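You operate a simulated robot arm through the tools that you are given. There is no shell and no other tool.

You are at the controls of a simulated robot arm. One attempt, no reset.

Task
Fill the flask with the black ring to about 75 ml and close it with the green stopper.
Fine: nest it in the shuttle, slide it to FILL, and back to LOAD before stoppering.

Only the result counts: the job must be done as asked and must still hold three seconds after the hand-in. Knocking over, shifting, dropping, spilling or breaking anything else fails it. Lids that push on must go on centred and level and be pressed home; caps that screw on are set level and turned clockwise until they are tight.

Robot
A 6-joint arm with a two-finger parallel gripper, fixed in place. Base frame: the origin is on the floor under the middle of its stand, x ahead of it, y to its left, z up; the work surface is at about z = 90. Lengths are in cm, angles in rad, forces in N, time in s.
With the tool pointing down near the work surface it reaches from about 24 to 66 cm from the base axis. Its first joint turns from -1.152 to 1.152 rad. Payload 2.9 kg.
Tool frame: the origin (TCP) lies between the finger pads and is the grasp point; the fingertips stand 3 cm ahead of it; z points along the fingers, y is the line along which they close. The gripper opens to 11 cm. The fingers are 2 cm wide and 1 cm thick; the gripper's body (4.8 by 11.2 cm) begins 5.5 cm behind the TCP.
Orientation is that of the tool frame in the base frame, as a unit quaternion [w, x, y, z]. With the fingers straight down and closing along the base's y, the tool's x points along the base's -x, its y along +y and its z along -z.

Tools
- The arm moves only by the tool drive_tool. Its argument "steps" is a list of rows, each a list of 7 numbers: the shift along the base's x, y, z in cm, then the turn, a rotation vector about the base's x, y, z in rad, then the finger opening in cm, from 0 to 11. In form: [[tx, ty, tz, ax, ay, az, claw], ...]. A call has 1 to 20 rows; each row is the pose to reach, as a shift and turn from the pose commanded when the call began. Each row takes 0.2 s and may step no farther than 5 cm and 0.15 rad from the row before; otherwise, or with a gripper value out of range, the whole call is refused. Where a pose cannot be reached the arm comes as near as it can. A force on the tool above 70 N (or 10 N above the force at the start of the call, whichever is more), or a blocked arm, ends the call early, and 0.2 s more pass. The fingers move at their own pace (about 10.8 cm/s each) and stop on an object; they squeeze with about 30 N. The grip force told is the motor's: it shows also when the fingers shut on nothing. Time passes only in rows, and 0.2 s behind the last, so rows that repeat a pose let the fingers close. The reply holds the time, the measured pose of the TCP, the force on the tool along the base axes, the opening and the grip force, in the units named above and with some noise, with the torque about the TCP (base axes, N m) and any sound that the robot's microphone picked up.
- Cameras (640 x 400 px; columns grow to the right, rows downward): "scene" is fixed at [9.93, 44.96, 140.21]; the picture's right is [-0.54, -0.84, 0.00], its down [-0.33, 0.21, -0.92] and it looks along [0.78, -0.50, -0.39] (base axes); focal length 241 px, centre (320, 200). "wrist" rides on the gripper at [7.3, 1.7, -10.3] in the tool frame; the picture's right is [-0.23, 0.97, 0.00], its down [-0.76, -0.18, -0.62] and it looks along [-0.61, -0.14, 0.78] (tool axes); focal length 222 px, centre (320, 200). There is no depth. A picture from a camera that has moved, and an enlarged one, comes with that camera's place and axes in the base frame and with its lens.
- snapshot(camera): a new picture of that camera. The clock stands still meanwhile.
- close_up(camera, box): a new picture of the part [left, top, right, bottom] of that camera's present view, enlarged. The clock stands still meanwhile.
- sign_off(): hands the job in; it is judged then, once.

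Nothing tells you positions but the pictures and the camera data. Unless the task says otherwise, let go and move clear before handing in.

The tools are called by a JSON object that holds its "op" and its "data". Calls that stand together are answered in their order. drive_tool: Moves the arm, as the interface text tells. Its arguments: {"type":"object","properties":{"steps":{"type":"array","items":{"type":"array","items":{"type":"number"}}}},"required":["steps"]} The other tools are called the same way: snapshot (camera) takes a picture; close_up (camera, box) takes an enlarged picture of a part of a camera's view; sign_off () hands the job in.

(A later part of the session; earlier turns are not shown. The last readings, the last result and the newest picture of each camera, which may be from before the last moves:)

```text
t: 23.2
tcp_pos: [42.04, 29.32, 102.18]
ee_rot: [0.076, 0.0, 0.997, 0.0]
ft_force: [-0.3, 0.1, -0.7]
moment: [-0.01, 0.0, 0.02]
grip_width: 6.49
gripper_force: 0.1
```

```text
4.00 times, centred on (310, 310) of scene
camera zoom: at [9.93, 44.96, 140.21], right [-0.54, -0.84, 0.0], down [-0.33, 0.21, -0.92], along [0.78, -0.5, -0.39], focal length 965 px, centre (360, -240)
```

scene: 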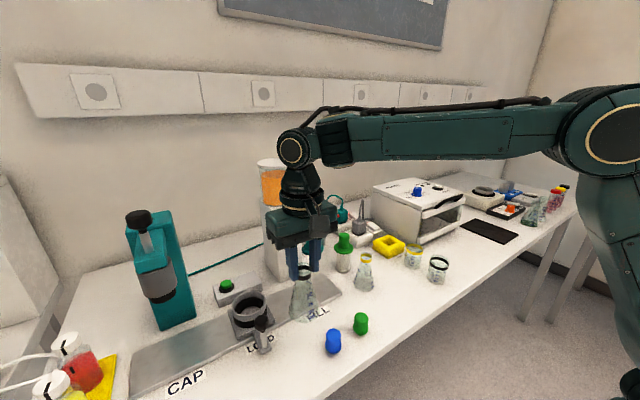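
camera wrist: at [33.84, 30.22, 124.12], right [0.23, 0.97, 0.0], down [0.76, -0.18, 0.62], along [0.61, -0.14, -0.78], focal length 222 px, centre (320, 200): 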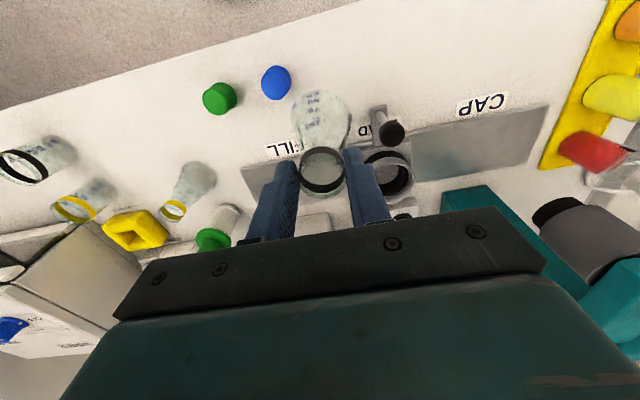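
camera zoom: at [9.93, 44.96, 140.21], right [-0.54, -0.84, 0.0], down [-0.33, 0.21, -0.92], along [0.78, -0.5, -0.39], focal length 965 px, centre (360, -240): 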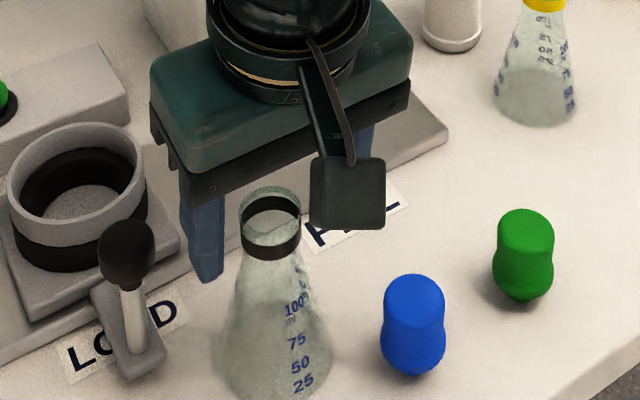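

The tool is tilted as intended and the neck is between the pads. I'll close and lift slowly.

{"op": "drive_tool", "data": {"steps": [[0, 0, 0, 0, 0, 0, 5], [0, 0, 0, 0, 0, 0, 3.5], [0, 0, 0, 0, 0, 0, 1], [0, 0, 0, 0, 0, 0, 1], [0, 0, 0.2, 0, 0, 0, 1], [0, 0, 0.5, 0, 0, 0, 1], [0, 0, 0.9, 0, 0, 0, 1], [0, 0, 1.5, 0, 0, 0, 1]]}}

{"op": "close_up", "data": {"camera": "wrist", "box": [200, 80, 440, 230]}}

{"op": "close_up", "data": {"camera": "scene", "box": [250, 260, 370, 360]}}

```text
t: 25.0
tcp_pos: [41.97, 29.29, 103.7]
ee_rot: [0.075, 0.001, 0.997, -0.001]
ft_force: [0.5, 0.1, 0.8]
moment: [0.01, -0.03, 0.0]
grip_width: 3.08
gripper_force: 29.7
```

```text
2.67 times, centred on (320, 155) of wrist
camera zoom: at [33.27, 31.11, 112.78], right [0.22, 0.97, 0.03], down [0.66, -0.18, 0.73], along [0.72, -0.14, -0.68], focal length 592 px, centre (320, 320)
```

zoom: 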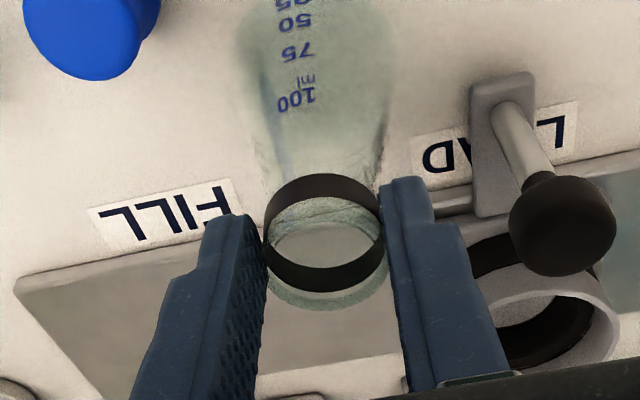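

```text
4.00 times, centred on (310, 310) of scene
camera zoom: at [9.93, 44.96, 140.21], right [-0.54, -0.84, 0.0], down [-0.33, 0.21, -0.92], along [0.78, -0.5, -0.39], focal length 965 px, centre (360, -240)
```

zoom: 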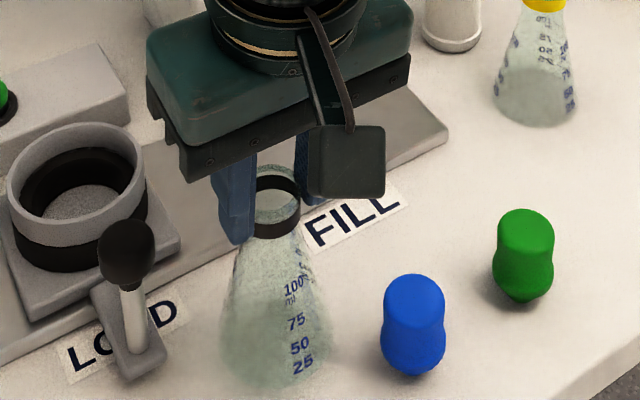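

The flask is held upright with the tilted tool. I'll lift and carry it diagonally over the cup, ending with its bottom about 2 cm above the cup rim.

{"op": "drive_tool", "data": {"steps": [[0, 0, 3, 0, 0, 0, 1], [0, 0, 6.5, 0, 0, 0, 1], [0, 0, 10, 0, 0, 0, 1], [2.5, 1.2, 10, 0, 0, 0, 1], [5, 2.4, 10, 0, 0, 0, 1], [7.5, 3.6, 10, 0, 0, 0, 1], [9.5, 5, 8.5, 0, 0, 0, 1], [11, 6, 7, 0, 0, 0, 1], [12.2, 6.75, 6, 0, 0, 0, 1], [12.2, 6.75, 6, 0, 0, 0, 1]]}}

{"op": "close_up", "data": {"camera": "wrist", "box": [200, 60, 440, 210]}}

{"op": "close_up", "data": {"camera": "scene", "box": [200, 230, 320, 350]}}

```text
t: 27.2
tcp_pos: [51.19, 36.64, 109.73]
ee_rot: [0.075, 0.0, 0.997, 0.001]
ft_force: [-1.1, 0.0, 1.1]
moment: [-0.04, -0.01, -0.03]
grip_width: 3.05
gripper_force: 30.2
out of reach, approached as far as the arm can: row 7, 8, 9, 10
```

```text
2.67 times, centred on (320, 135) of wrist
camera zoom: at [42.48, 38.25, 118.86], right [0.22, 0.97, 0.04], down [0.66, -0.18, 0.73], along [0.72, -0.14, -0.68], focal length 592 px, centre (320, 373)
```

zoom: 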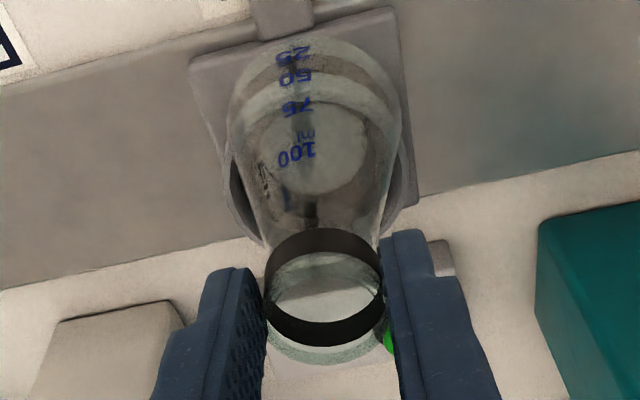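

```text
3.33 times, centred on (260, 290) of scene
camera zoom: at [9.93, 44.96, 140.21], right [-0.54, -0.84, 0.0], down [-0.33, 0.21, -0.92], along [0.78, -0.5, -0.39], focal length 804 px, centre (520, -100)
```

zoom: 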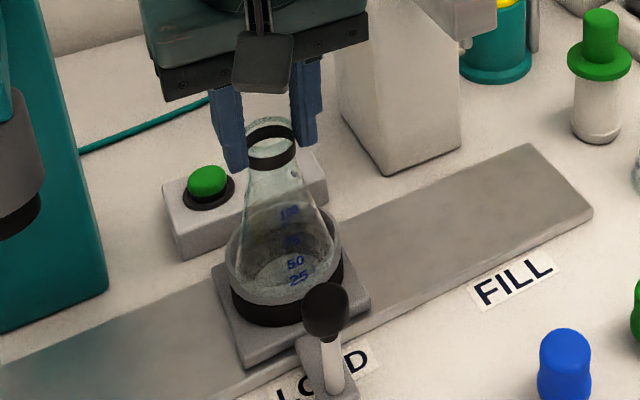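

The cup is right below, but the arm again reports its reach limit at (51.2, 36.6), so the tilt has not helped as I expected. I'll probe cautiously at this height: first nudge toward the target, to learn where the limit really lies.

{"op": "drive_tool", "data": {"steps": [[1, -0.2, 0, 0, 0, 0, 1], [2, -0.4, 0, 0, 0, 0, 1], [3, -0.6, 0, 0, 0, 0, 1]]}}

```text
t: 28.0
tcp_pos: [51.49, 36.94, 109.45]
ee_rot: [0.073, 0.0, 0.997, 0.006]
ft_force: [-0.1, 0.6, 0.3]
moment: [0.01, -0.01, -0.02]
grip_width: 3.07
gripper_force: 29.9
out of reach, approached as far as the arm can: row 1, 2, 3
```

The solver drifted slightly toward a tilt lying in the arm's own plane, so the sideways part of my tilt is probably the obstacle. I'll test an in-plane tilt at this safe height.

{"op": "drive_tool", "data": {"steps": [[0, 0, 0.5, 0.03, 0.01, 0, 1], [0, 0, 0.5, 0.06, 0.02, 0, 1], [0, 0, 0.5, 0.084, 0.025, 0, 1], [1, -0.3, 0.5, 0.084, 0.025, 0, 1], [2, -0.6, 0.5, 0.084, 0.025, 0, 1], [2.7, -0.9, 0.5, 0.084, 0.025, 0, 1]]}}

{"op": "snapshot", "data": {"camera": "scene"}}

```text
t: 29.4
tcp_pos: [54.26, 35.99, 109.98]
ee_rot: [0.064, 0.003, 0.997, 0.041]
ft_force: [-0.6, 0.1, 0.0]
moment: [-0.02, 0.0, -0.03]
grip_width: 3.07
gripper_force: 30.5
```

```text
taken
```

scene: 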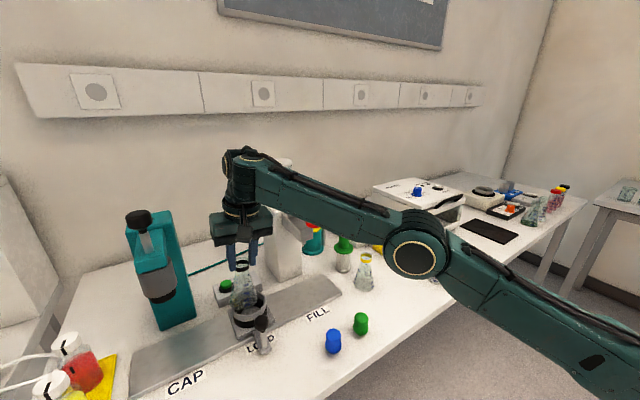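

With the tilt in the arm's plane the tool now reaches (54.26, 36.0, 110), but the flask leans about 5°. From this configuration I'll try turning back to the orientation that holds the flask upright, watching whether the arm keeps the position.

{"op": "drive_tool", "data": {"steps": [[0, 0, 0, -0.03, -0.008, 0.003, 1], [0, 0, 0, -0.06, -0.016, 0.006, 1], [0, 0, 0, -0.082, -0.022, 0.006, 1], [0, 0, 0, -0.082, -0.022, 0.006, 1]]}}

{"op": "close_up", "data": {"camera": "wrist", "box": [200, 60, 440, 210]}}

{"op": "close_up", "data": {"camera": "scene", "box": [200, 230, 320, 350]}}

```text
t: 30.4
tcp_pos: [52.19, 37.26, 109.46]
ee_rot: [0.068, -0.003, 0.998, 0.016]
ft_force: [0.7, 0.4, -1.8]
moment: [0.0, -0.02, 0.03]
grip_width: 3.08
gripper_force: 30.2
out of reach, approached as far as the arm can: row 2, 3, 4
```

```text
2.67 times, centred on (320, 135) of wrist
camera zoom: at [43.51, 38.64, 118.75], right [0.22, 0.97, 0.06], down [0.67, -0.2, 0.72], along [0.71, -0.12, -0.69], focal length 592 px, centre (320, 373)
```

zoom: 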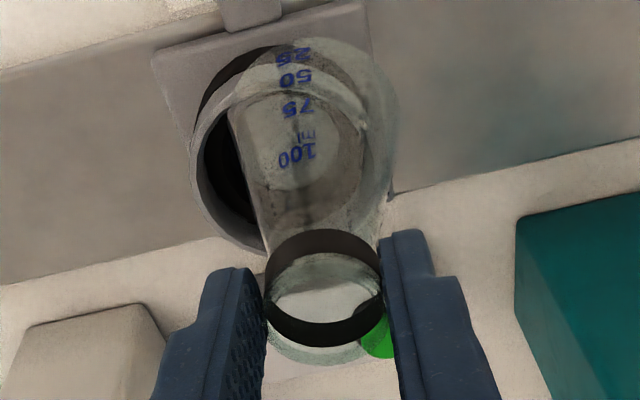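

```text
3.33 times, centred on (260, 290) of scene
camera zoom: at [9.93, 44.96, 140.21], right [-0.54, -0.84, 0.0], down [-0.33, 0.21, -0.92], along [0.78, -0.5, -0.39], focal length 804 px, centre (520, -100)
```

zoom: 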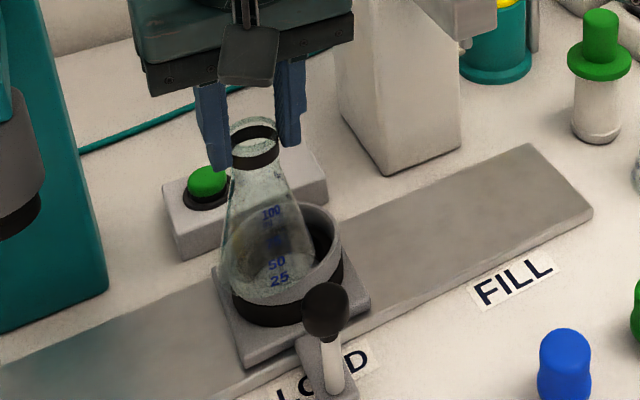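

Sideways tilt is what the arm cannot hold out there. So I'll regrip with the fingers yawed so they close across the arm's plane; then an in-plane tilt keeps the flask upright. First back to the open bench spot.

{"op": "drive_tool", "data": {"steps": [[0, 0, 2, 0, 0, 0, 1], [-1.5, -2, 4, -0.01, -0.005, 0, 1], [-4, -4.5, 4, -0.02, -0.01, -0.003, 1], [-6.5, -6.5, 4, -0.032, -0.014, -0.006, 1], [-9, -7.95, 4, -0.032, -0.014, -0.006, 1], [-10.15, -7.95, 4, -0.032, -0.014, -0.006, 1], [-10.15, -7.95, 4, -0.032, -0.014, -0.006, 1]]}}

{"op": "close_up", "data": {"camera": "scene", "box": [230, 210, 370, 350]}}

```text
t: 32.0
tcp_pos: [44.94, 31.32, 116.42]
ee_rot: [0.08, -0.002, 0.997, -0.017]
ft_force: [-0.1, 0.2, -0.5]
moment: [-0.01, -0.01, -0.04]
grip_width: 3.01
gripper_force: 30.1
out of reach, approached as far as the arm can: row 1, 2, 4, 5, 6, 7
```

```text
2.86 times, centred on (300, 280) of scene
camera zoom: at [9.93, 44.96, 140.21], right [-0.54, -0.84, 0.0], down [-0.33, 0.21, -0.92], along [0.78, -0.5, -0.39], focal length 690 px, centre (377, -29)
```

zoom: 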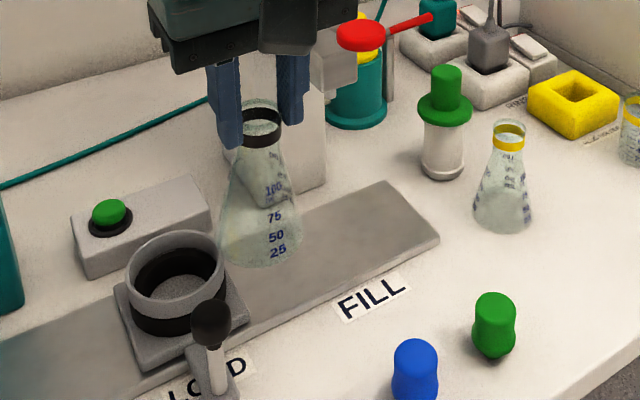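

The arm stopped short at (44.9, 31.3, 116.4) at a spot it had reached before, so its joint configuration may have flipped. I'll look at the whole arm.

{"op": "snapshot", "data": {"camera": "scene"}}

{"op": "snapshot", "data": {"camera": "wrist"}}

```text
taken
```

scene: 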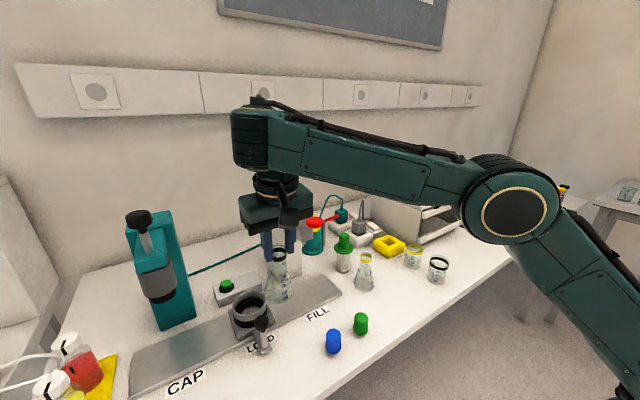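

```text
taken
camera wrist: at [36.12, 33.44, 125.39], right [0.23, 0.97, 0.0], down [0.65, -0.15, 0.74], along [0.72, -0.16, -0.67], focal length 222 px, centre (320, 200)
```

wrist: 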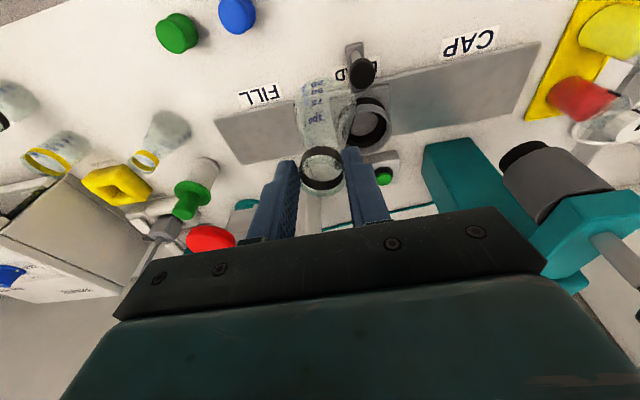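

I'd like a closer look at the wrist joints to understand the configuration.

{"op": "close_up", "data": {"camera": "scene", "box": [210, 80, 350, 220]}}

{"op": "close_up", "data": {"camera": "scene", "box": [420, 120, 640, 400]}}

```text
2.86 times, centred on (280, 150) of scene
camera zoom: at [9.93, 44.96, 140.21], right [-0.54, -0.84, 0.0], down [-0.33, 0.21, -0.92], along [0.78, -0.5, -0.39], focal length 690 px, centre (434, 343)
```

zoom: 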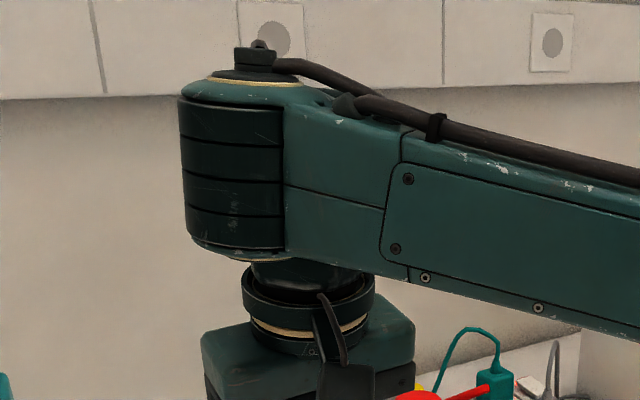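

```text
1.43 times, centred on (530, 260) of scene
camera zoom: at [9.93, 44.96, 140.21], right [-0.54, -0.84, 0.0], down [-0.33, 0.21, -0.92], along [0.78, -0.5, -0.39], focal length 345 px, centre (20, 114)
```

zoom: 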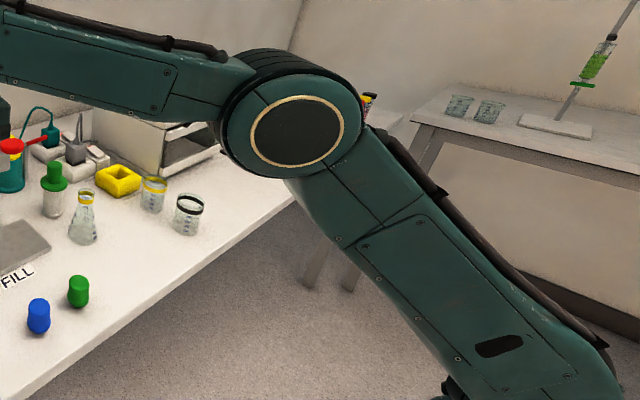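

The wrist has rolled into an awkward configuration. I'll return to a plain vertical tool (the empty flask just leans 9° in the air) while retreating to the open spot, which should bring the arm back to its normal posture.

{"op": "drive_tool", "data": {"steps": [[-0.5, -0.4, 0, 0.01, 0.04, 0, 1], [-1, -0.8, 0, 0.02, 0.08, 0, 1], [-1.7, -1.2, 0, 0.03, 0.12, 0, 1], [-2.4, -1.6, 0, 0.034, 0.16, 0, 1], [-2.4, -1.6, 0, 0.034, 0.16, 0, 1]]}}

{"op": "snapshot", "data": {"camera": "scene"}}

```text
t: 33.2
tcp_pos: [42.41, 29.8, 116.23]
ee_rot: [0.0, -0.001, 1.0, 0.002]
ft_force: [0.1, 0.2, -0.8]
moment: [0.01, 0.0, -0.02]
grip_width: 3.04
gripper_force: 30.5
```

```text
taken
```

scene: 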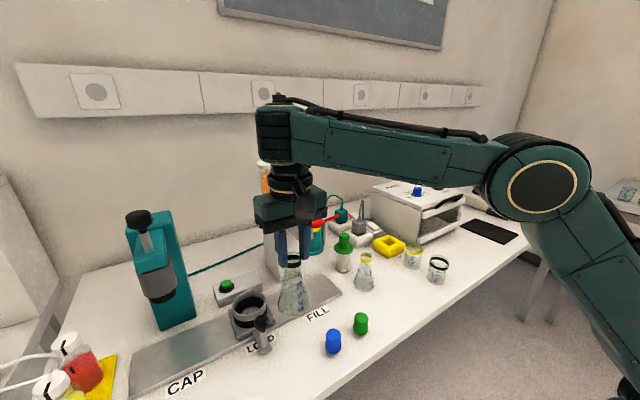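

The tool is vertical again at (42.4, 29.8), although the wrist block stays rolled. In this posture the arm may reach further, so I'll test a vertical tool over the cup at a safe height.

{"op": "drive_tool", "data": {"steps": [[2.5, 1.3, 0, 0, 0, 0, 1], [5, 2.6, -0.5, 0, 0, 0, 1], [7.5, 3.9, -2, 0, 0, 0, 1], [10, 5.2, -3.5, 0, 0, 0, 1], [11.8, 6.2, -4.5, 0, 0, 0, 1], [11.8, 6.2, -4.5, 0, 0, 0, 1]]}}

{"op": "snapshot", "data": {"camera": "scene"}}

```text
t: 34.6
tcp_pos: [52.65, 35.17, 111.5]
ee_rot: [0.001, -0.001, 1.0, 0.002]
ft_force: [-0.8, 0.3, -0.7]
moment: [0.0, 0.0, 0.02]
grip_width: 3.04
gripper_force: 29.6
out of reach, approached as far as the arm can: row 4, 5, 6
```

```text
taken
```

scene: 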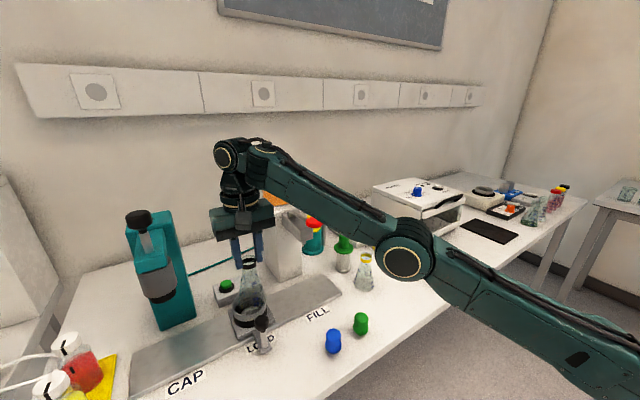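

Vertical reach here is again about 63.3 cm, so only an in-plane tilt will do. I'll go back to the open spot, stand the flask upright and set it down, then regrip with yawed fingers.

{"op": "drive_tool", "data": {"steps": [[-1.5, -1.5, 1.5, 0, 0, 0, 1], [-4, -4, 4, 0, 0, 0, 1], [-6.5, -5.5, 4.5, 0, 0, 0, 1], [-9, -5.7, 4.5, 0, 0, 0, 1], [-10.45, -5.7, 4.5, 0, 0, 0, 1], [-10.45, -5.7, 2.5, 0, 0, 0, 1], [-10.45, -5.7, 0.5, 0, -0.05, 0, 1], [-10.45, -5.7, -1.5, 0, -0.1, 0, 1], [-10.45, -5.7, -3.5, 0, -0.15, 0, 1], [-10.45, -5.7, -5, 0, -0.15, 0, 1], [-10.45, -5.7, -5, 0, -0.15, 0, 1]]}}

{"op": "snapshot", "data": {"camera": "scene"}}

{"op": "snapshot", "data": {"camera": "wrist"}}

```text
t: 37.0
tcp_pos: [42.26, 29.35, 106.4]
ee_rot: [0.077, -0.001, 0.997, 0.002]
ft_force: [-0.1, 0.1, -0.9]
moment: [-0.01, 0.01, 0.01]
grip_width: 3.06
gripper_force: 29.4
```

```text
taken
```

scene: 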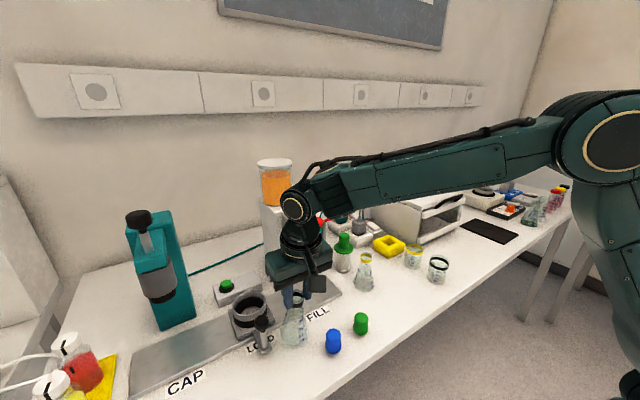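

```text
taken
camera wrist: at [33.52, 31.01, 115.53], right [0.22, 0.97, 0.04], down [0.66, -0.18, 0.73], along [0.72, -0.14, -0.68], focal length 222 px, centre (320, 200)
```

wrist: 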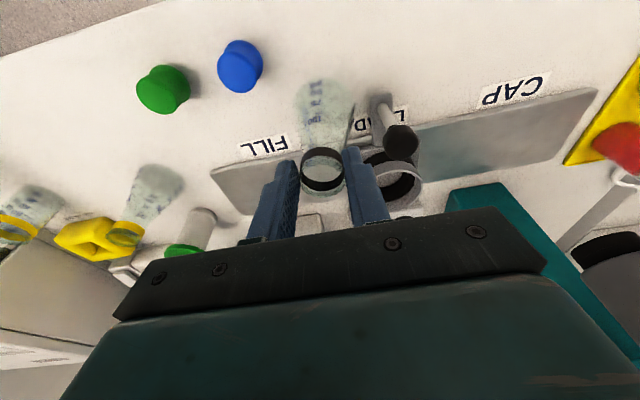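

Good: the arm is back in its normal posture with the flask upright at (42.3, 29.35). I'll lower it gently to the bench.

{"op": "drive_tool", "data": {"steps": [[0, 0, -2, 0, 0, 0, 1], [0, 0, -3.5, 0, 0, 0, 1], [0, 0, -3.8, 0, 0, 0, 1], [0, 0, -3.8, 0, 0, 0, 1]]}}

{"op": "close_up", "data": {"camera": "wrist", "box": [200, 80, 440, 230]}}

{"op": "close_up", "data": {"camera": "scene", "box": [250, 260, 370, 360]}}

```text
t: 38.0
tcp_pos: [42.32, 29.34, 102.59]
ee_rot: [0.075, -0.001, 0.997, 0.003]
ft_force: [0.4, -1.3, -0.1]
moment: [0.0, 0.03, 0.02]
grip_width: 3.04
gripper_force: 29.8
```

```text
2.67 times, centred on (320, 155) of wrist
camera zoom: at [33.56, 31.04, 111.71], right [0.22, 0.97, 0.04], down [0.66, -0.18, 0.73], along [0.72, -0.14, -0.68], focal length 592 px, centre (320, 320)
```

zoom: 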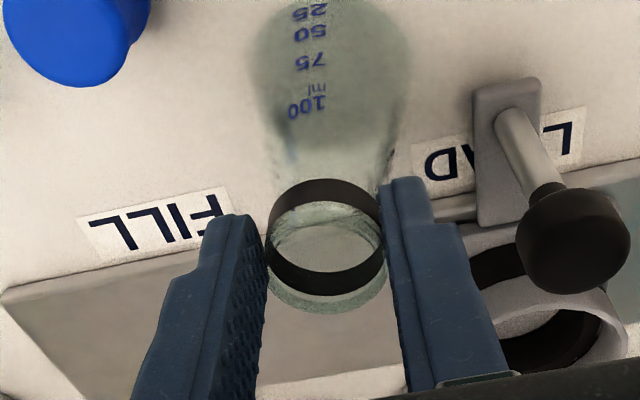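

```text
4.00 times, centred on (310, 310) of scene
camera zoom: at [9.93, 44.96, 140.21], right [-0.54, -0.84, 0.0], down [-0.33, 0.21, -0.92], along [0.78, -0.5, -0.39], focal length 965 px, centre (360, -240)
```

zoom: 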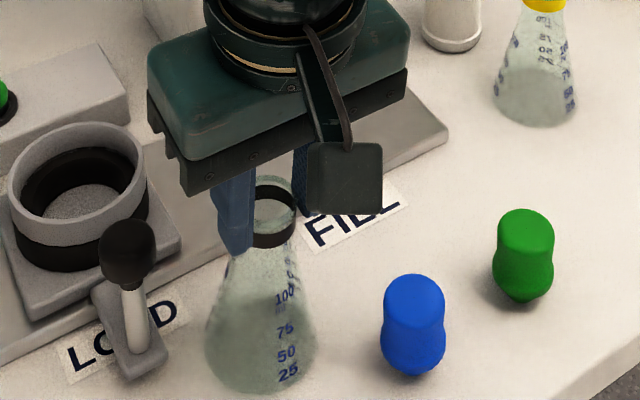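

{"op": "drive_tool", "data": {"steps": [[0, 0, -0.1, 0, 0, 0, 1], [0, 0, -0.2, 0, 0, 0, 1]]}}

{"op": "drive_tool", "data": {"steps": [[0, 0, -0.1, 0, 0, 0, 1]]}}

{"op": "drive_tool", "data": {"steps": [[0, 0, -0.1, 0, 0, 0, 1]]}}

```text
t: 38.6
tcp_pos: [42.31, 29.41, 102.5]
ee_rot: [0.076, -0.001, 0.997, 0.002]
ft_force: [-0.7, -0.5, 4.1]
moment: [-0.17, 0.16, -0.02]
grip_width: 3.05
gripper_force: 29.8
```

```text
t: 39.0
tcp_pos: [42.37, 29.46, 102.49]
ee_rot: [0.077, -0.001, 0.997, 0.001]
ft_force: [-2.4, 1.3, 13.5]
moment: [-0.07, 0.34, -0.02]
grip_width: 3.03
gripper_force: 30.5
```

```text
t: 39.4
tcp_pos: [42.21, 29.47, 102.44]
ee_rot: [0.078, -0.001, 0.997, 0.004]
ft_force: [-1.6, 4.9, 22.8]
moment: [0.15, 0.25, -0.03]
grip_width: 3.06
gripper_force: 30.2
```

The flask is on the bench; it had crept about 3 mm down in the grip, so next time I'll hold slightly lower. I'll ease off, open, rise clear, and yaw the tool 0.585 rad so the fingers close across the arm's plane.

{"op": "drive_tool", "data": {"steps": [[0, 0, 0.25, 0, 0, 0, 1], [0, 0, 0.25, 0, 0, 0, 4], [0, 0, 0.25, 0, 0, 0, 7], [0, 0, 0.25, 0, 0, 0, 7], [0, 0, 2.5, 0, 0, 0, 7], [0, 0, 4.5, 0, 0, 0, 7], [0, 0, 4.5, 0, 0, 0.147, 7], [0, 0, 4.5, 0, 0, 0.293, 7], [0, 0, 4.5, 0, 0, 0.44, 7], [0, 0, 4.5, 0, 0, 0.585, 7], [0, 0, 4.5, 0, 0, 0.585, 7]]}}

{"op": "snapshot", "data": {"camera": "wrist"}}

{"op": "close_up", "data": {"camera": "wrist", "box": [200, 60, 440, 210]}}

{"op": "snapshot", "data": {"camera": "scene"}}

{"op": "close_up", "data": {"camera": "scene", "box": [250, 240, 370, 360]}}

```text
t: 41.8
tcp_pos: [42.13, 29.34, 106.6]
ee_rot: [0.072, -0.289, 0.954, 0.024]
ft_force: [1.1, 0.1, 0.8]
moment: [0.0, 0.0, 0.02]
grip_width: 6.98
gripper_force: 0.1
```

```text
taken
camera wrist: at [34.01, 25.89, 115.8], right [-0.35, 0.93, 0.04], down [0.65, 0.22, 0.73], along [0.67, 0.28, -0.68], focal length 222 px, centre (320, 200)
```

wrist: 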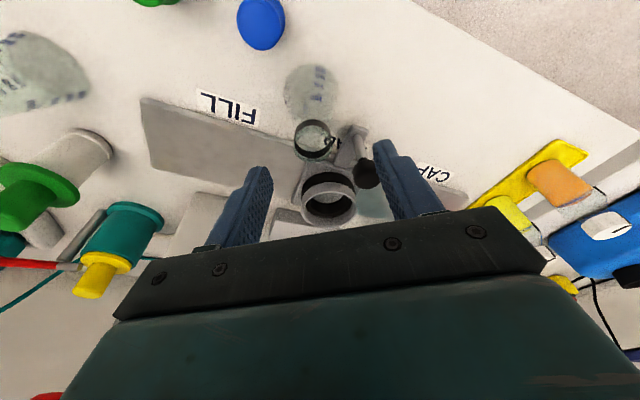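

```text
2.67 times, centred on (320, 135) of wrist
camera zoom: at [34.01, 25.89, 115.8], right [-0.35, 0.93, 0.04], down [0.65, 0.22, 0.73], along [0.67, 0.28, -0.68], focal length 592 px, centre (320, 373)
```

zoom: 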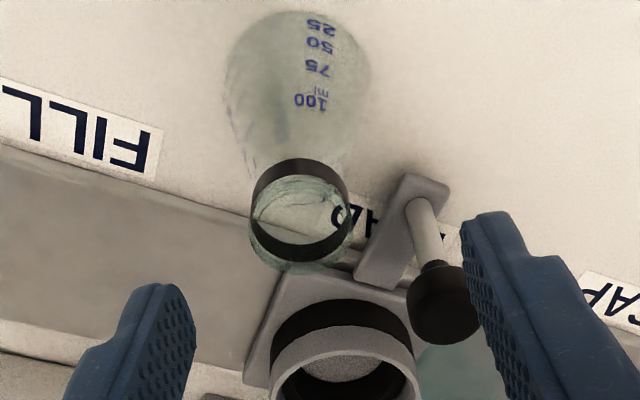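

```text
taken
```

scene: 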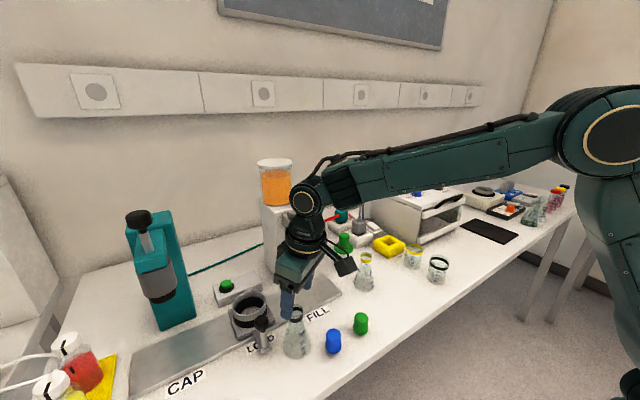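

```text
3.33 times, centred on (310, 300) of scene
camera zoom: at [9.93, 44.96, 140.21], right [-0.54, -0.84, 0.0], down [-0.33, 0.21, -0.92], along [0.78, -0.5, -0.39], focal length 804 px, centre (353, -133)
```

zoom: 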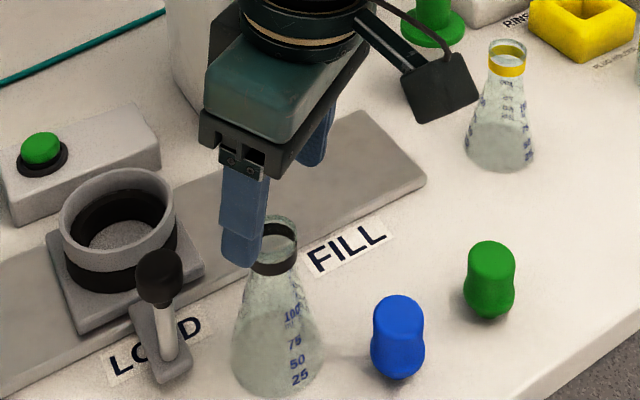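

The flask stands upright on the bench around (43, 29.35), and the tool has the wanted yaw and tilt. I'll move to centre over the neck, coming down just above the rim to check.

{"op": "drive_tool", "data": {"steps": [[0.6, -0.18, 0, 0, 0, 0, 7], [0.6, -0.18, -1.3, 0, 0, 0, 7], [0.6, -0.18, -2.3, 0, 0, 0, 7], [0.6, -0.18, -2.3, 0, 0, 0, 7]]}}

{"op": "close_up", "data": {"camera": "wrist", "box": [220, 80, 420, 205]}}

{"op": "close_up", "data": {"camera": "scene", "box": [250, 240, 370, 360]}}

```text
t: 42.8
tcp_pos: [42.85, 29.17, 104.11]
ee_rot: [0.072, -0.288, 0.955, 0.024]
ft_force: [0.5, -0.1, 0.3]
moment: [0.02, 0.04, -0.02]
grip_width: 6.96
gripper_force: 0.0
```

```text
3.20 times, centred on (320, 142) of wrist
camera zoom: at [34.66, 25.73, 113.36], right [-0.35, 0.94, 0.04], down [0.65, 0.22, 0.73], along [0.67, 0.28, -0.68], focal length 711 px, centre (320, 384)
```

zoom: 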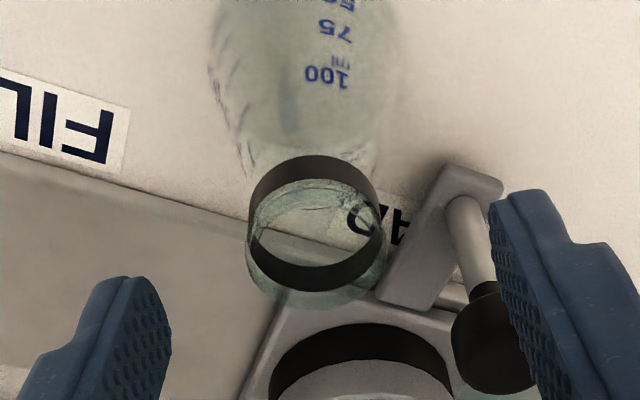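

```text
3.33 times, centred on (310, 300) of scene
camera zoom: at [9.93, 44.96, 140.21], right [-0.54, -0.84, 0.0], down [-0.33, 0.21, -0.92], along [0.78, -0.5, -0.39], focal length 804 px, centre (353, -133)
```

zoom: 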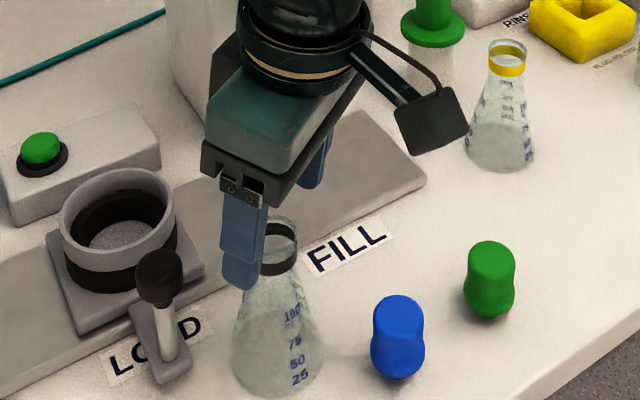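

The neck is centred between the fingers within a millimetre or so. I'll descend to TCP z≈102 and close.

{"op": "drive_tool", "data": {"steps": [[0.05, -0.03, -1.2, 0, 0, 0, 7], [0.05, -0.03, -2.15, 0, 0, 0, 7], [0.05, -0.03, -2.15, 0, 0, 0, 5], [0.05, -0.03, -2.15, 0, 0, 0, 3.5], [0.05, -0.03, -2.15, 0, 0, 0, 1], [0.05, -0.03, -2.15, 0, 0, 0, 1], [0.05, -0.03, -2.15, 0, 0, 0, 1]]}}

{"op": "close_up", "data": {"camera": "wrist", "box": [220, 80, 420, 205]}}

{"op": "close_up", "data": {"camera": "scene", "box": [250, 240, 370, 360]}}

```text
t: 44.4
tcp_pos: [42.78, 28.92, 102.28]
ee_rot: [0.072, -0.288, 0.955, 0.024]
ft_force: [0.4, 0.6, -0.7]
moment: [0.0, -0.02, 0.01]
grip_width: 3.08
gripper_force: 30.2
```

```text
3.20 times, centred on (320, 142) of wrist
camera zoom: at [34.62, 25.65, 111.29], right [-0.35, 0.94, 0.04], down [0.65, 0.22, 0.73], along [0.67, 0.28, -0.68], focal length 711 px, centre (320, 384)
```

zoom: 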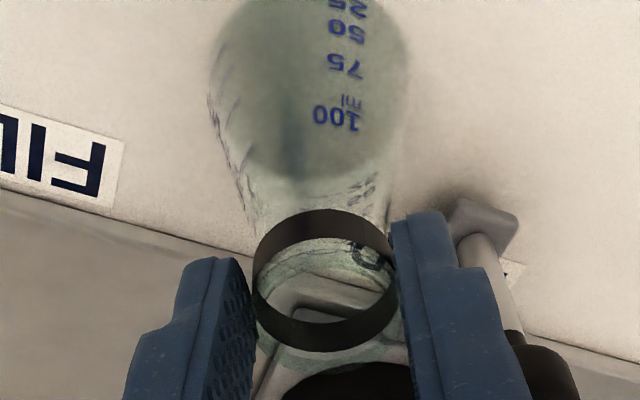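

```text
3.33 times, centred on (310, 300) of scene
camera zoom: at [9.93, 44.96, 140.21], right [-0.54, -0.84, 0.0], down [-0.33, 0.21, -0.92], along [0.78, -0.5, -0.39], focal length 804 px, centre (353, -133)
```

zoom: 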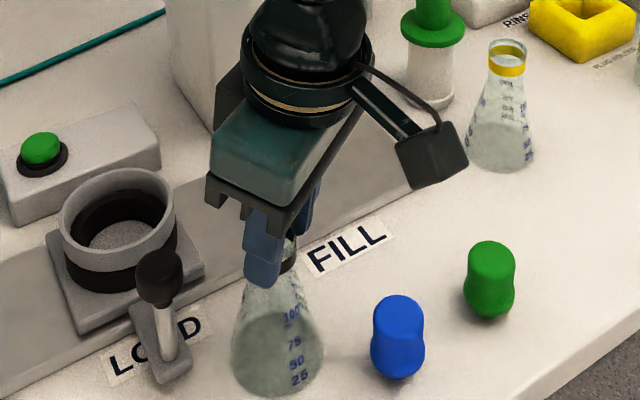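

Gripped at 3.08 cm. I'll lift slowly and look again before carrying it.

{"op": "drive_tool", "data": {"steps": [[0, 0, 0.2, 0, 0, 0, 1], [0, 0, 0.5, 0, 0, 0, 1], [0, 0, 1, 0, 0, 0, 1], [0, 0, 2, 0, 0, 0, 1], [0, 0, 4, 0, 0, 0, 1], [0, 0, 6.5, 0, 0, 0, 1], [0, 0, 9, 0, 0, 0, 1], [0, 0, 11, 0, 0, 0, 1], [0, 0, 11, 0, 0, 0, 1]]}}

{"op": "close_up", "data": {"camera": "wrist", "box": [220, 80, 420, 205]}}

{"op": "snapshot", "data": {"camera": "scene"}}

```text
t: 46.4
tcp_pos: [42.83, 29.1, 113.27]
ee_rot: [0.073, -0.288, 0.955, 0.024]
ft_force: [0.8, -0.3, -0.1]
moment: [-0.04, 0.03, 0.02]
grip_width: 3.07
gripper_force: 29.9
```

```text
3.20 times, centred on (320, 142) of wrist
camera zoom: at [34.65, 25.66, 122.29], right [-0.35, 0.94, 0.04], down [0.65, 0.22, 0.73], along [0.68, 0.28, -0.68], focal length 711 px, centre (320, 384)
```

zoom: 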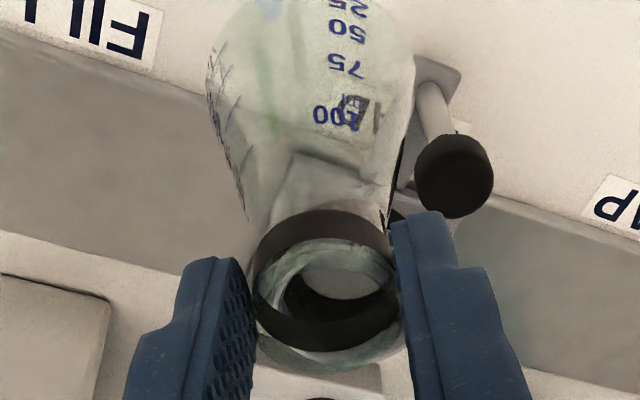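

```text
taken
```

scene: 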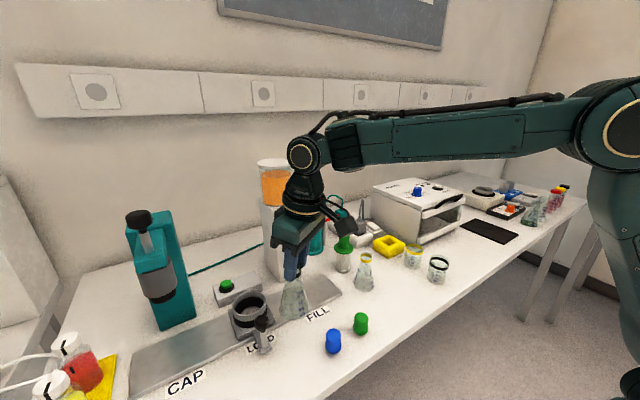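

The flask hangs upright with its axis about 0.35 cm outward of the TCP. I'll carry it over the cup, ending with its bottom roughly 2 cm above the rim.

{"op": "drive_tool", "data": {"steps": [[2, 1.2, 0.7, 0, 0, 0, 1], [4.5, 2.7, 0.7, 0, 0, 0, 1], [7, 4.2, 0.2, 0, 0, 0, 1], [9, 5.4, -1.2, 0, 0, 0, 1], [10.5, 6.3, -2.5, 0, 0, 0, 1], [11.4, 6.81, -3.5, 0, 0, 0, 1], [11.4, 6.81, -3.5, 0, 0, 0, 1]]}}

{"op": "close_up", "data": {"camera": "wrist", "box": [200, 60, 440, 210]}}

{"op": "snapshot", "data": {"camera": "scene"}}

{"op": "close_up", "data": {"camera": "scene", "box": [200, 230, 320, 350]}}

```text
t: 48.0
tcp_pos: [54.33, 35.99, 109.65]
ee_rot: [0.072, -0.288, 0.954, 0.024]
ft_force: [-0.7, 0.4, -1.1]
moment: [-0.05, -0.03, 0.0]
grip_width: 3.07
gripper_force: 30.0
```

```text
2.67 times, centred on (320, 135) of wrist
camera zoom: at [46.09, 32.52, 118.8], right [-0.35, 0.94, 0.04], down [0.65, 0.22, 0.73], along [0.67, 0.28, -0.68], focal length 592 px, centre (320, 373)
```

zoom: 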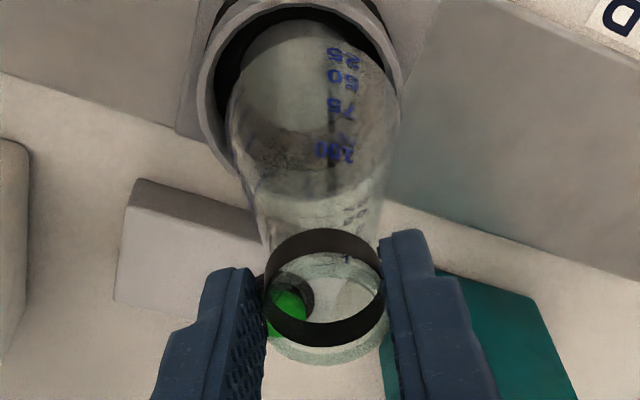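

```text
taken
```

scene: 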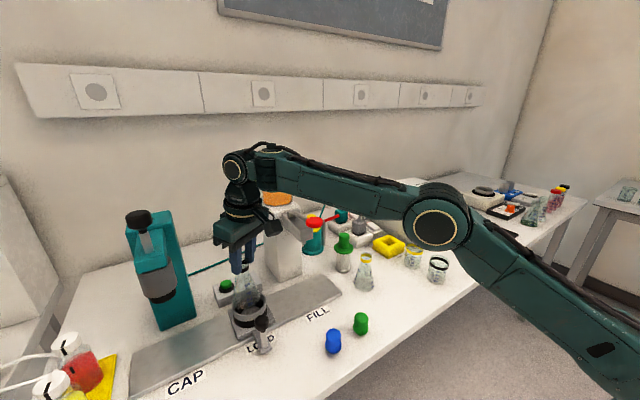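

```text
3.33 times, centred on (260, 290) of scene
camera zoom: at [9.93, 44.96, 140.21], right [-0.54, -0.84, 0.0], down [-0.33, 0.21, -0.92], along [0.78, -0.5, -0.39], focal length 804 px, centre (520, -100)
```

zoom: 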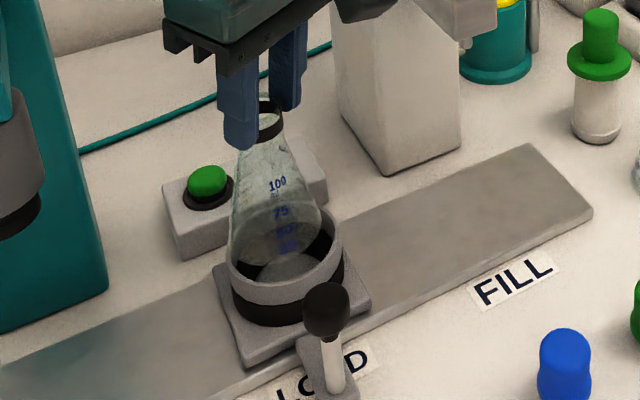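

The tool reached the spot cleanly, in its normal posture. I'll check the flask's base against the cup more closely before lowering.

{"op": "close_up", "data": {"camera": "wrist", "box": [230, 20, 390, 120]}}

{"op": "close_up", "data": {"camera": "scene", "box": [220, 270, 290, 340]}}

```text
4.00 times, centred on (310, 70) of wrist
camera zoom: at [46.09, 32.52, 118.8], right [-0.35, 0.94, 0.04], down [0.65, 0.22, 0.73], along [0.67, 0.28, -0.68], focal length 888 px, centre (360, 720)
```

zoom: 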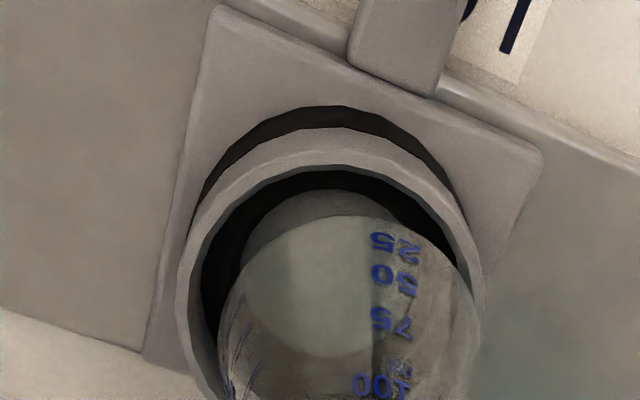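

```text
5.71 times, centred on (255, 305) of scene
camera zoom: at [9.93, 44.96, 140.21], right [-0.54, -0.84, 0.0], down [-0.33, 0.21, -0.92], along [0.78, -0.5, -0.39], focal length 1379 px, centre (691, -400)
```

zoom: 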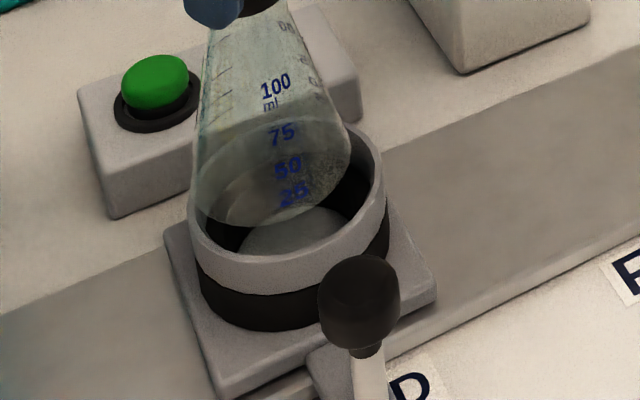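

Both views agree the flask base is about 0.6 cm too far in +y relative to the cup; x looks about right. I'll correct y and lower to just above the rim, where parallax vanishes, then compare again.

{"op": "drive_tool", "data": {"steps": [[0, -0.3, -0.4, 0, 0, 0, 1], [0, -0.55, -1.2, 0, 0, 0, 1], [0, -0.55, -1.2, 0, 0, 0, 1]]}}

{"op": "close_up", "data": {"camera": "wrist", "box": [230, 20, 390, 120]}}

{"op": "close_up", "data": {"camera": "scene", "box": [220, 270, 290, 340]}}

```text
t: 48.8
tcp_pos: [54.28, 35.41, 108.57]
ee_rot: [0.071, -0.288, 0.955, 0.024]
ft_force: [0.4, -0.2, -0.2]
moment: [-0.04, -0.04, 0.02]
grip_width: 3.07
gripper_force: 30.2
```

```text
4.00 times, centred on (310, 70) of wrist
camera zoom: at [46.05, 32.01, 117.61], right [-0.35, 0.94, 0.04], down [0.65, 0.21, 0.73], along [0.68, 0.28, -0.68], focal length 888 px, centre (360, 720)
```

zoom: 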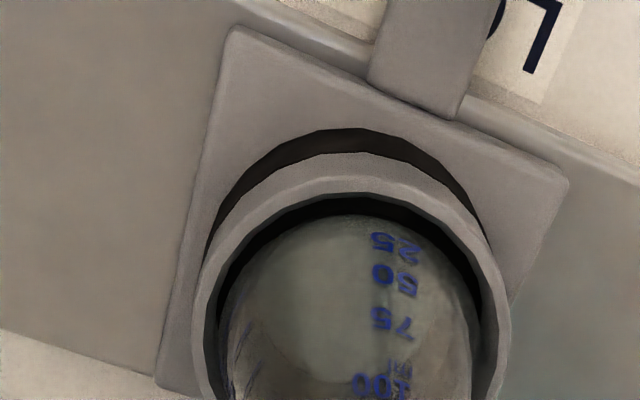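

```text
5.71 times, centred on (255, 305) of scene
camera zoom: at [9.93, 44.96, 140.21], right [-0.54, -0.84, 0.0], down [-0.33, 0.21, -0.92], along [0.78, -0.5, -0.39], focal length 1379 px, centre (691, -400)
```

zoom: 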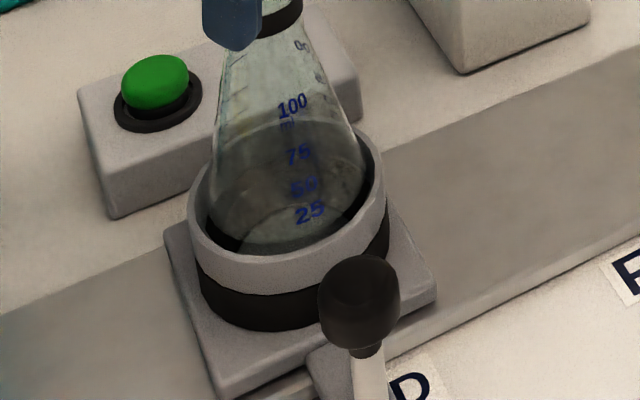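

Both horizontal readings now show the flask base centred on the cup to within about 1 mm. I'll nudge slightly outward and lower it in stages while watching the force.

{"op": "drive_tool", "data": {"steps": [[0.1, 0.04, -0.5, 0, 0, 0, 1], [0.1, 0.04, -1, 0, 0, 0, 1], [0.1, 0.04, -1.4, 0, 0, 0, 1]]}}

{"op": "close_up", "data": {"camera": "scene", "box": [220, 270, 290, 340]}}

{"op": "close_up", "data": {"camera": "wrist", "box": [230, 20, 390, 120]}}

```text
t: 49.6
tcp_pos: [54.46, 35.56, 107.17]
ee_rot: [0.072, -0.288, 0.955, 0.023]
ft_force: [0.3, -0.4, -0.1]
moment: [0.01, -0.01, 0.04]
grip_width: 3.07
gripper_force: 29.5
```

```text
5.71 times, centred on (255, 305) of scene
camera zoom: at [9.93, 44.96, 140.21], right [-0.54, -0.84, 0.0], down [-0.33, 0.21, -0.92], along [0.78, -0.5, -0.39], focal length 1379 px, centre (691, -400)
```

zoom: 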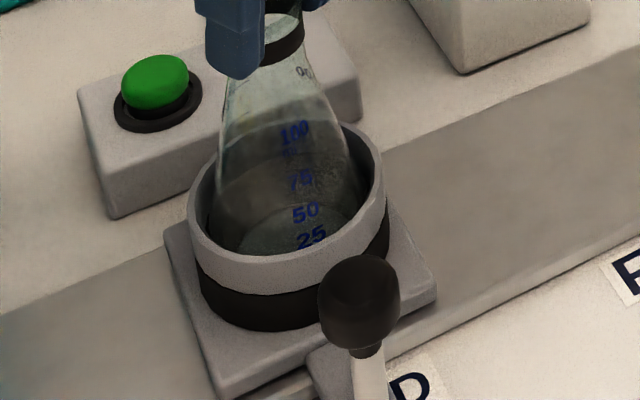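

```text
4.00 times, centred on (310, 70) of wrist
camera zoom: at [46.16, 32.06, 116.23], right [-0.35, 0.94, 0.04], down [0.65, 0.22, 0.73], along [0.68, 0.28, -0.68], focal length 888 px, centre (360, 720)
```

zoom: 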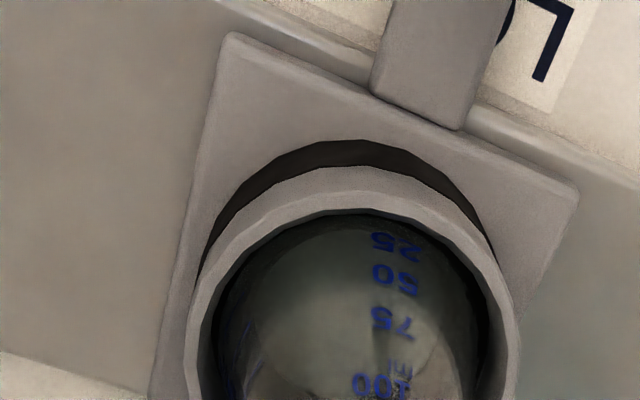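

The base has entered the cup without contact. I'll keep lowering in stages.

{"op": "drive_tool", "data": {"steps": [[0, 0, -0.5, 0, 0, 0, 1], [0, 0, -1, 0, 0, 0, 1], [0, 0, -1.5, 0, 0, 0, 1]]}}

{"op": "drive_tool", "data": {"steps": [[0, 0, -0.3, 0, 0, 0, 1], [0, 0, -0.6, 0, 0, 0, 1]]}}

{"op": "drive_tool", "data": {"steps": [[0, 0, -0.2, 0, 0, 0, 1]]}}

```text
t: 50.4
tcp_pos: [54.29, 35.35, 105.95]
ee_rot: [0.076, -0.288, 0.954, 0.025]
ft_force: [-2.5, 0.5, 24.5]
moment: [0.2, -0.21, 0.08]
grip_width: 3.23
gripper_force: 30.5
```

```text
t: 51.0
tcp_pos: [54.27, 35.5, 105.34]
ee_rot: [0.074, -0.288, 0.954, 0.025]
ft_force: [-2.7, 0.8, 26.0]
moment: [0.16, -0.13, 0.06]
grip_width: 3.34
gripper_force: 29.9
```

```text
t: 51.4
tcp_pos: [54.36, 35.36, 105.14]
ee_rot: [0.075, -0.289, 0.954, 0.025]
ft_force: [-2.3, 0.3, 25.2]
moment: [0.18, -0.13, 0.04]
grip_width: 3.41
gripper_force: 30.1
```

Contact happened earlier than I expected and the fingers slid down the neck a bit. I'll look whether the flask is resting on the cup floor or caught on an edge.

{"op": "close_up", "data": {"camera": "scene", "box": [210, 240, 300, 330]}}

{"op": "close_up", "data": {"camera": "wrist", "box": [220, 0, 420, 125]}}

```text
4.44 times, centred on (255, 285) of scene
camera zoom: at [9.87, 44.93, 140.22], right [-0.54, -0.84, 0.0], down [-0.32, 0.21, -0.92], along [0.78, -0.5, -0.39], focal length 1072 px, centre (609, -178)
```

zoom: 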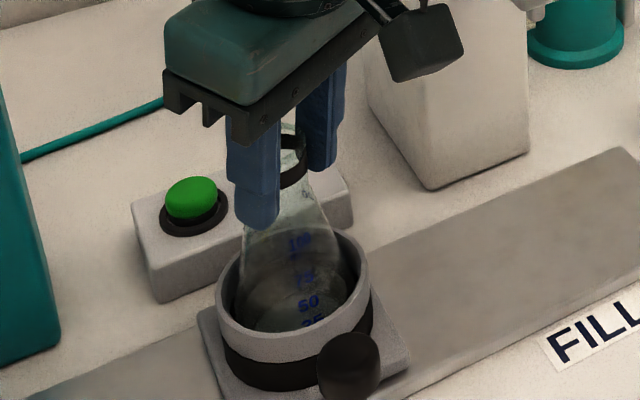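

```text
3.20 times, centred on (320, 62) of wrist
camera zoom: at [46.07, 32.0, 114.16], right [-0.35, 0.93, 0.04], down [0.64, 0.21, 0.73], along [0.68, 0.28, -0.68], focal length 711 px, centre (320, 640)
```

zoom: 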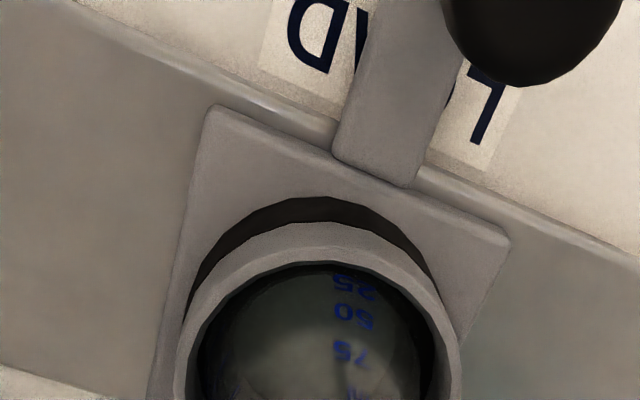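

The flask's base is caught about 1 cm below the rim, on the +x side according to the force and moment. I'll shift it slightly back toward the robot so it can drop into the nest.

{"op": "drive_tool", "data": {"steps": [[-0.1, -0.03, 0.05, 0, 0, 0, 1], [-0.2, -0.07, 0.05, 0, 0, 0, 1], [-0.3, -0.1, 0.05, 0, 0, 0, 1]]}}

{"op": "close_up", "data": {"camera": "scene", "box": [220, 270, 290, 340]}}

```text
t: 52.2
tcp_pos: [54.17, 35.34, 105.09]
ee_rot: [0.074, -0.287, 0.955, 0.023]
ft_force: [8.6, -1.0, 21.7]
moment: [0.08, -0.57, -0.07]
grip_width: 3.39
gripper_force: 30.1
```

```text
5.71 times, centred on (255, 305) of scene
camera zoom: at [9.91, 44.93, 140.22], right [-0.54, -0.84, 0.0], down [-0.32, 0.21, -0.92], along [0.78, -0.5, -0.39], focal length 1379 px, centre (691, -400)
```

zoom: 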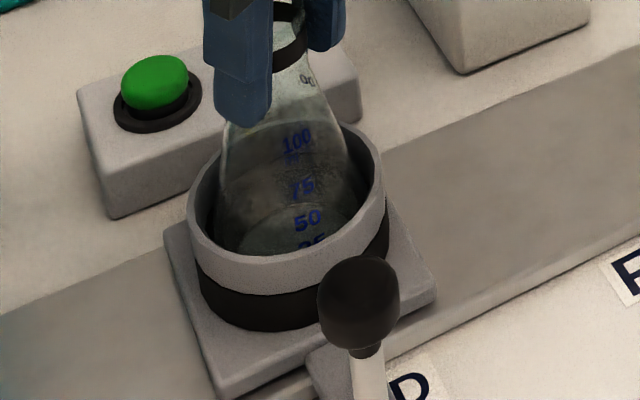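

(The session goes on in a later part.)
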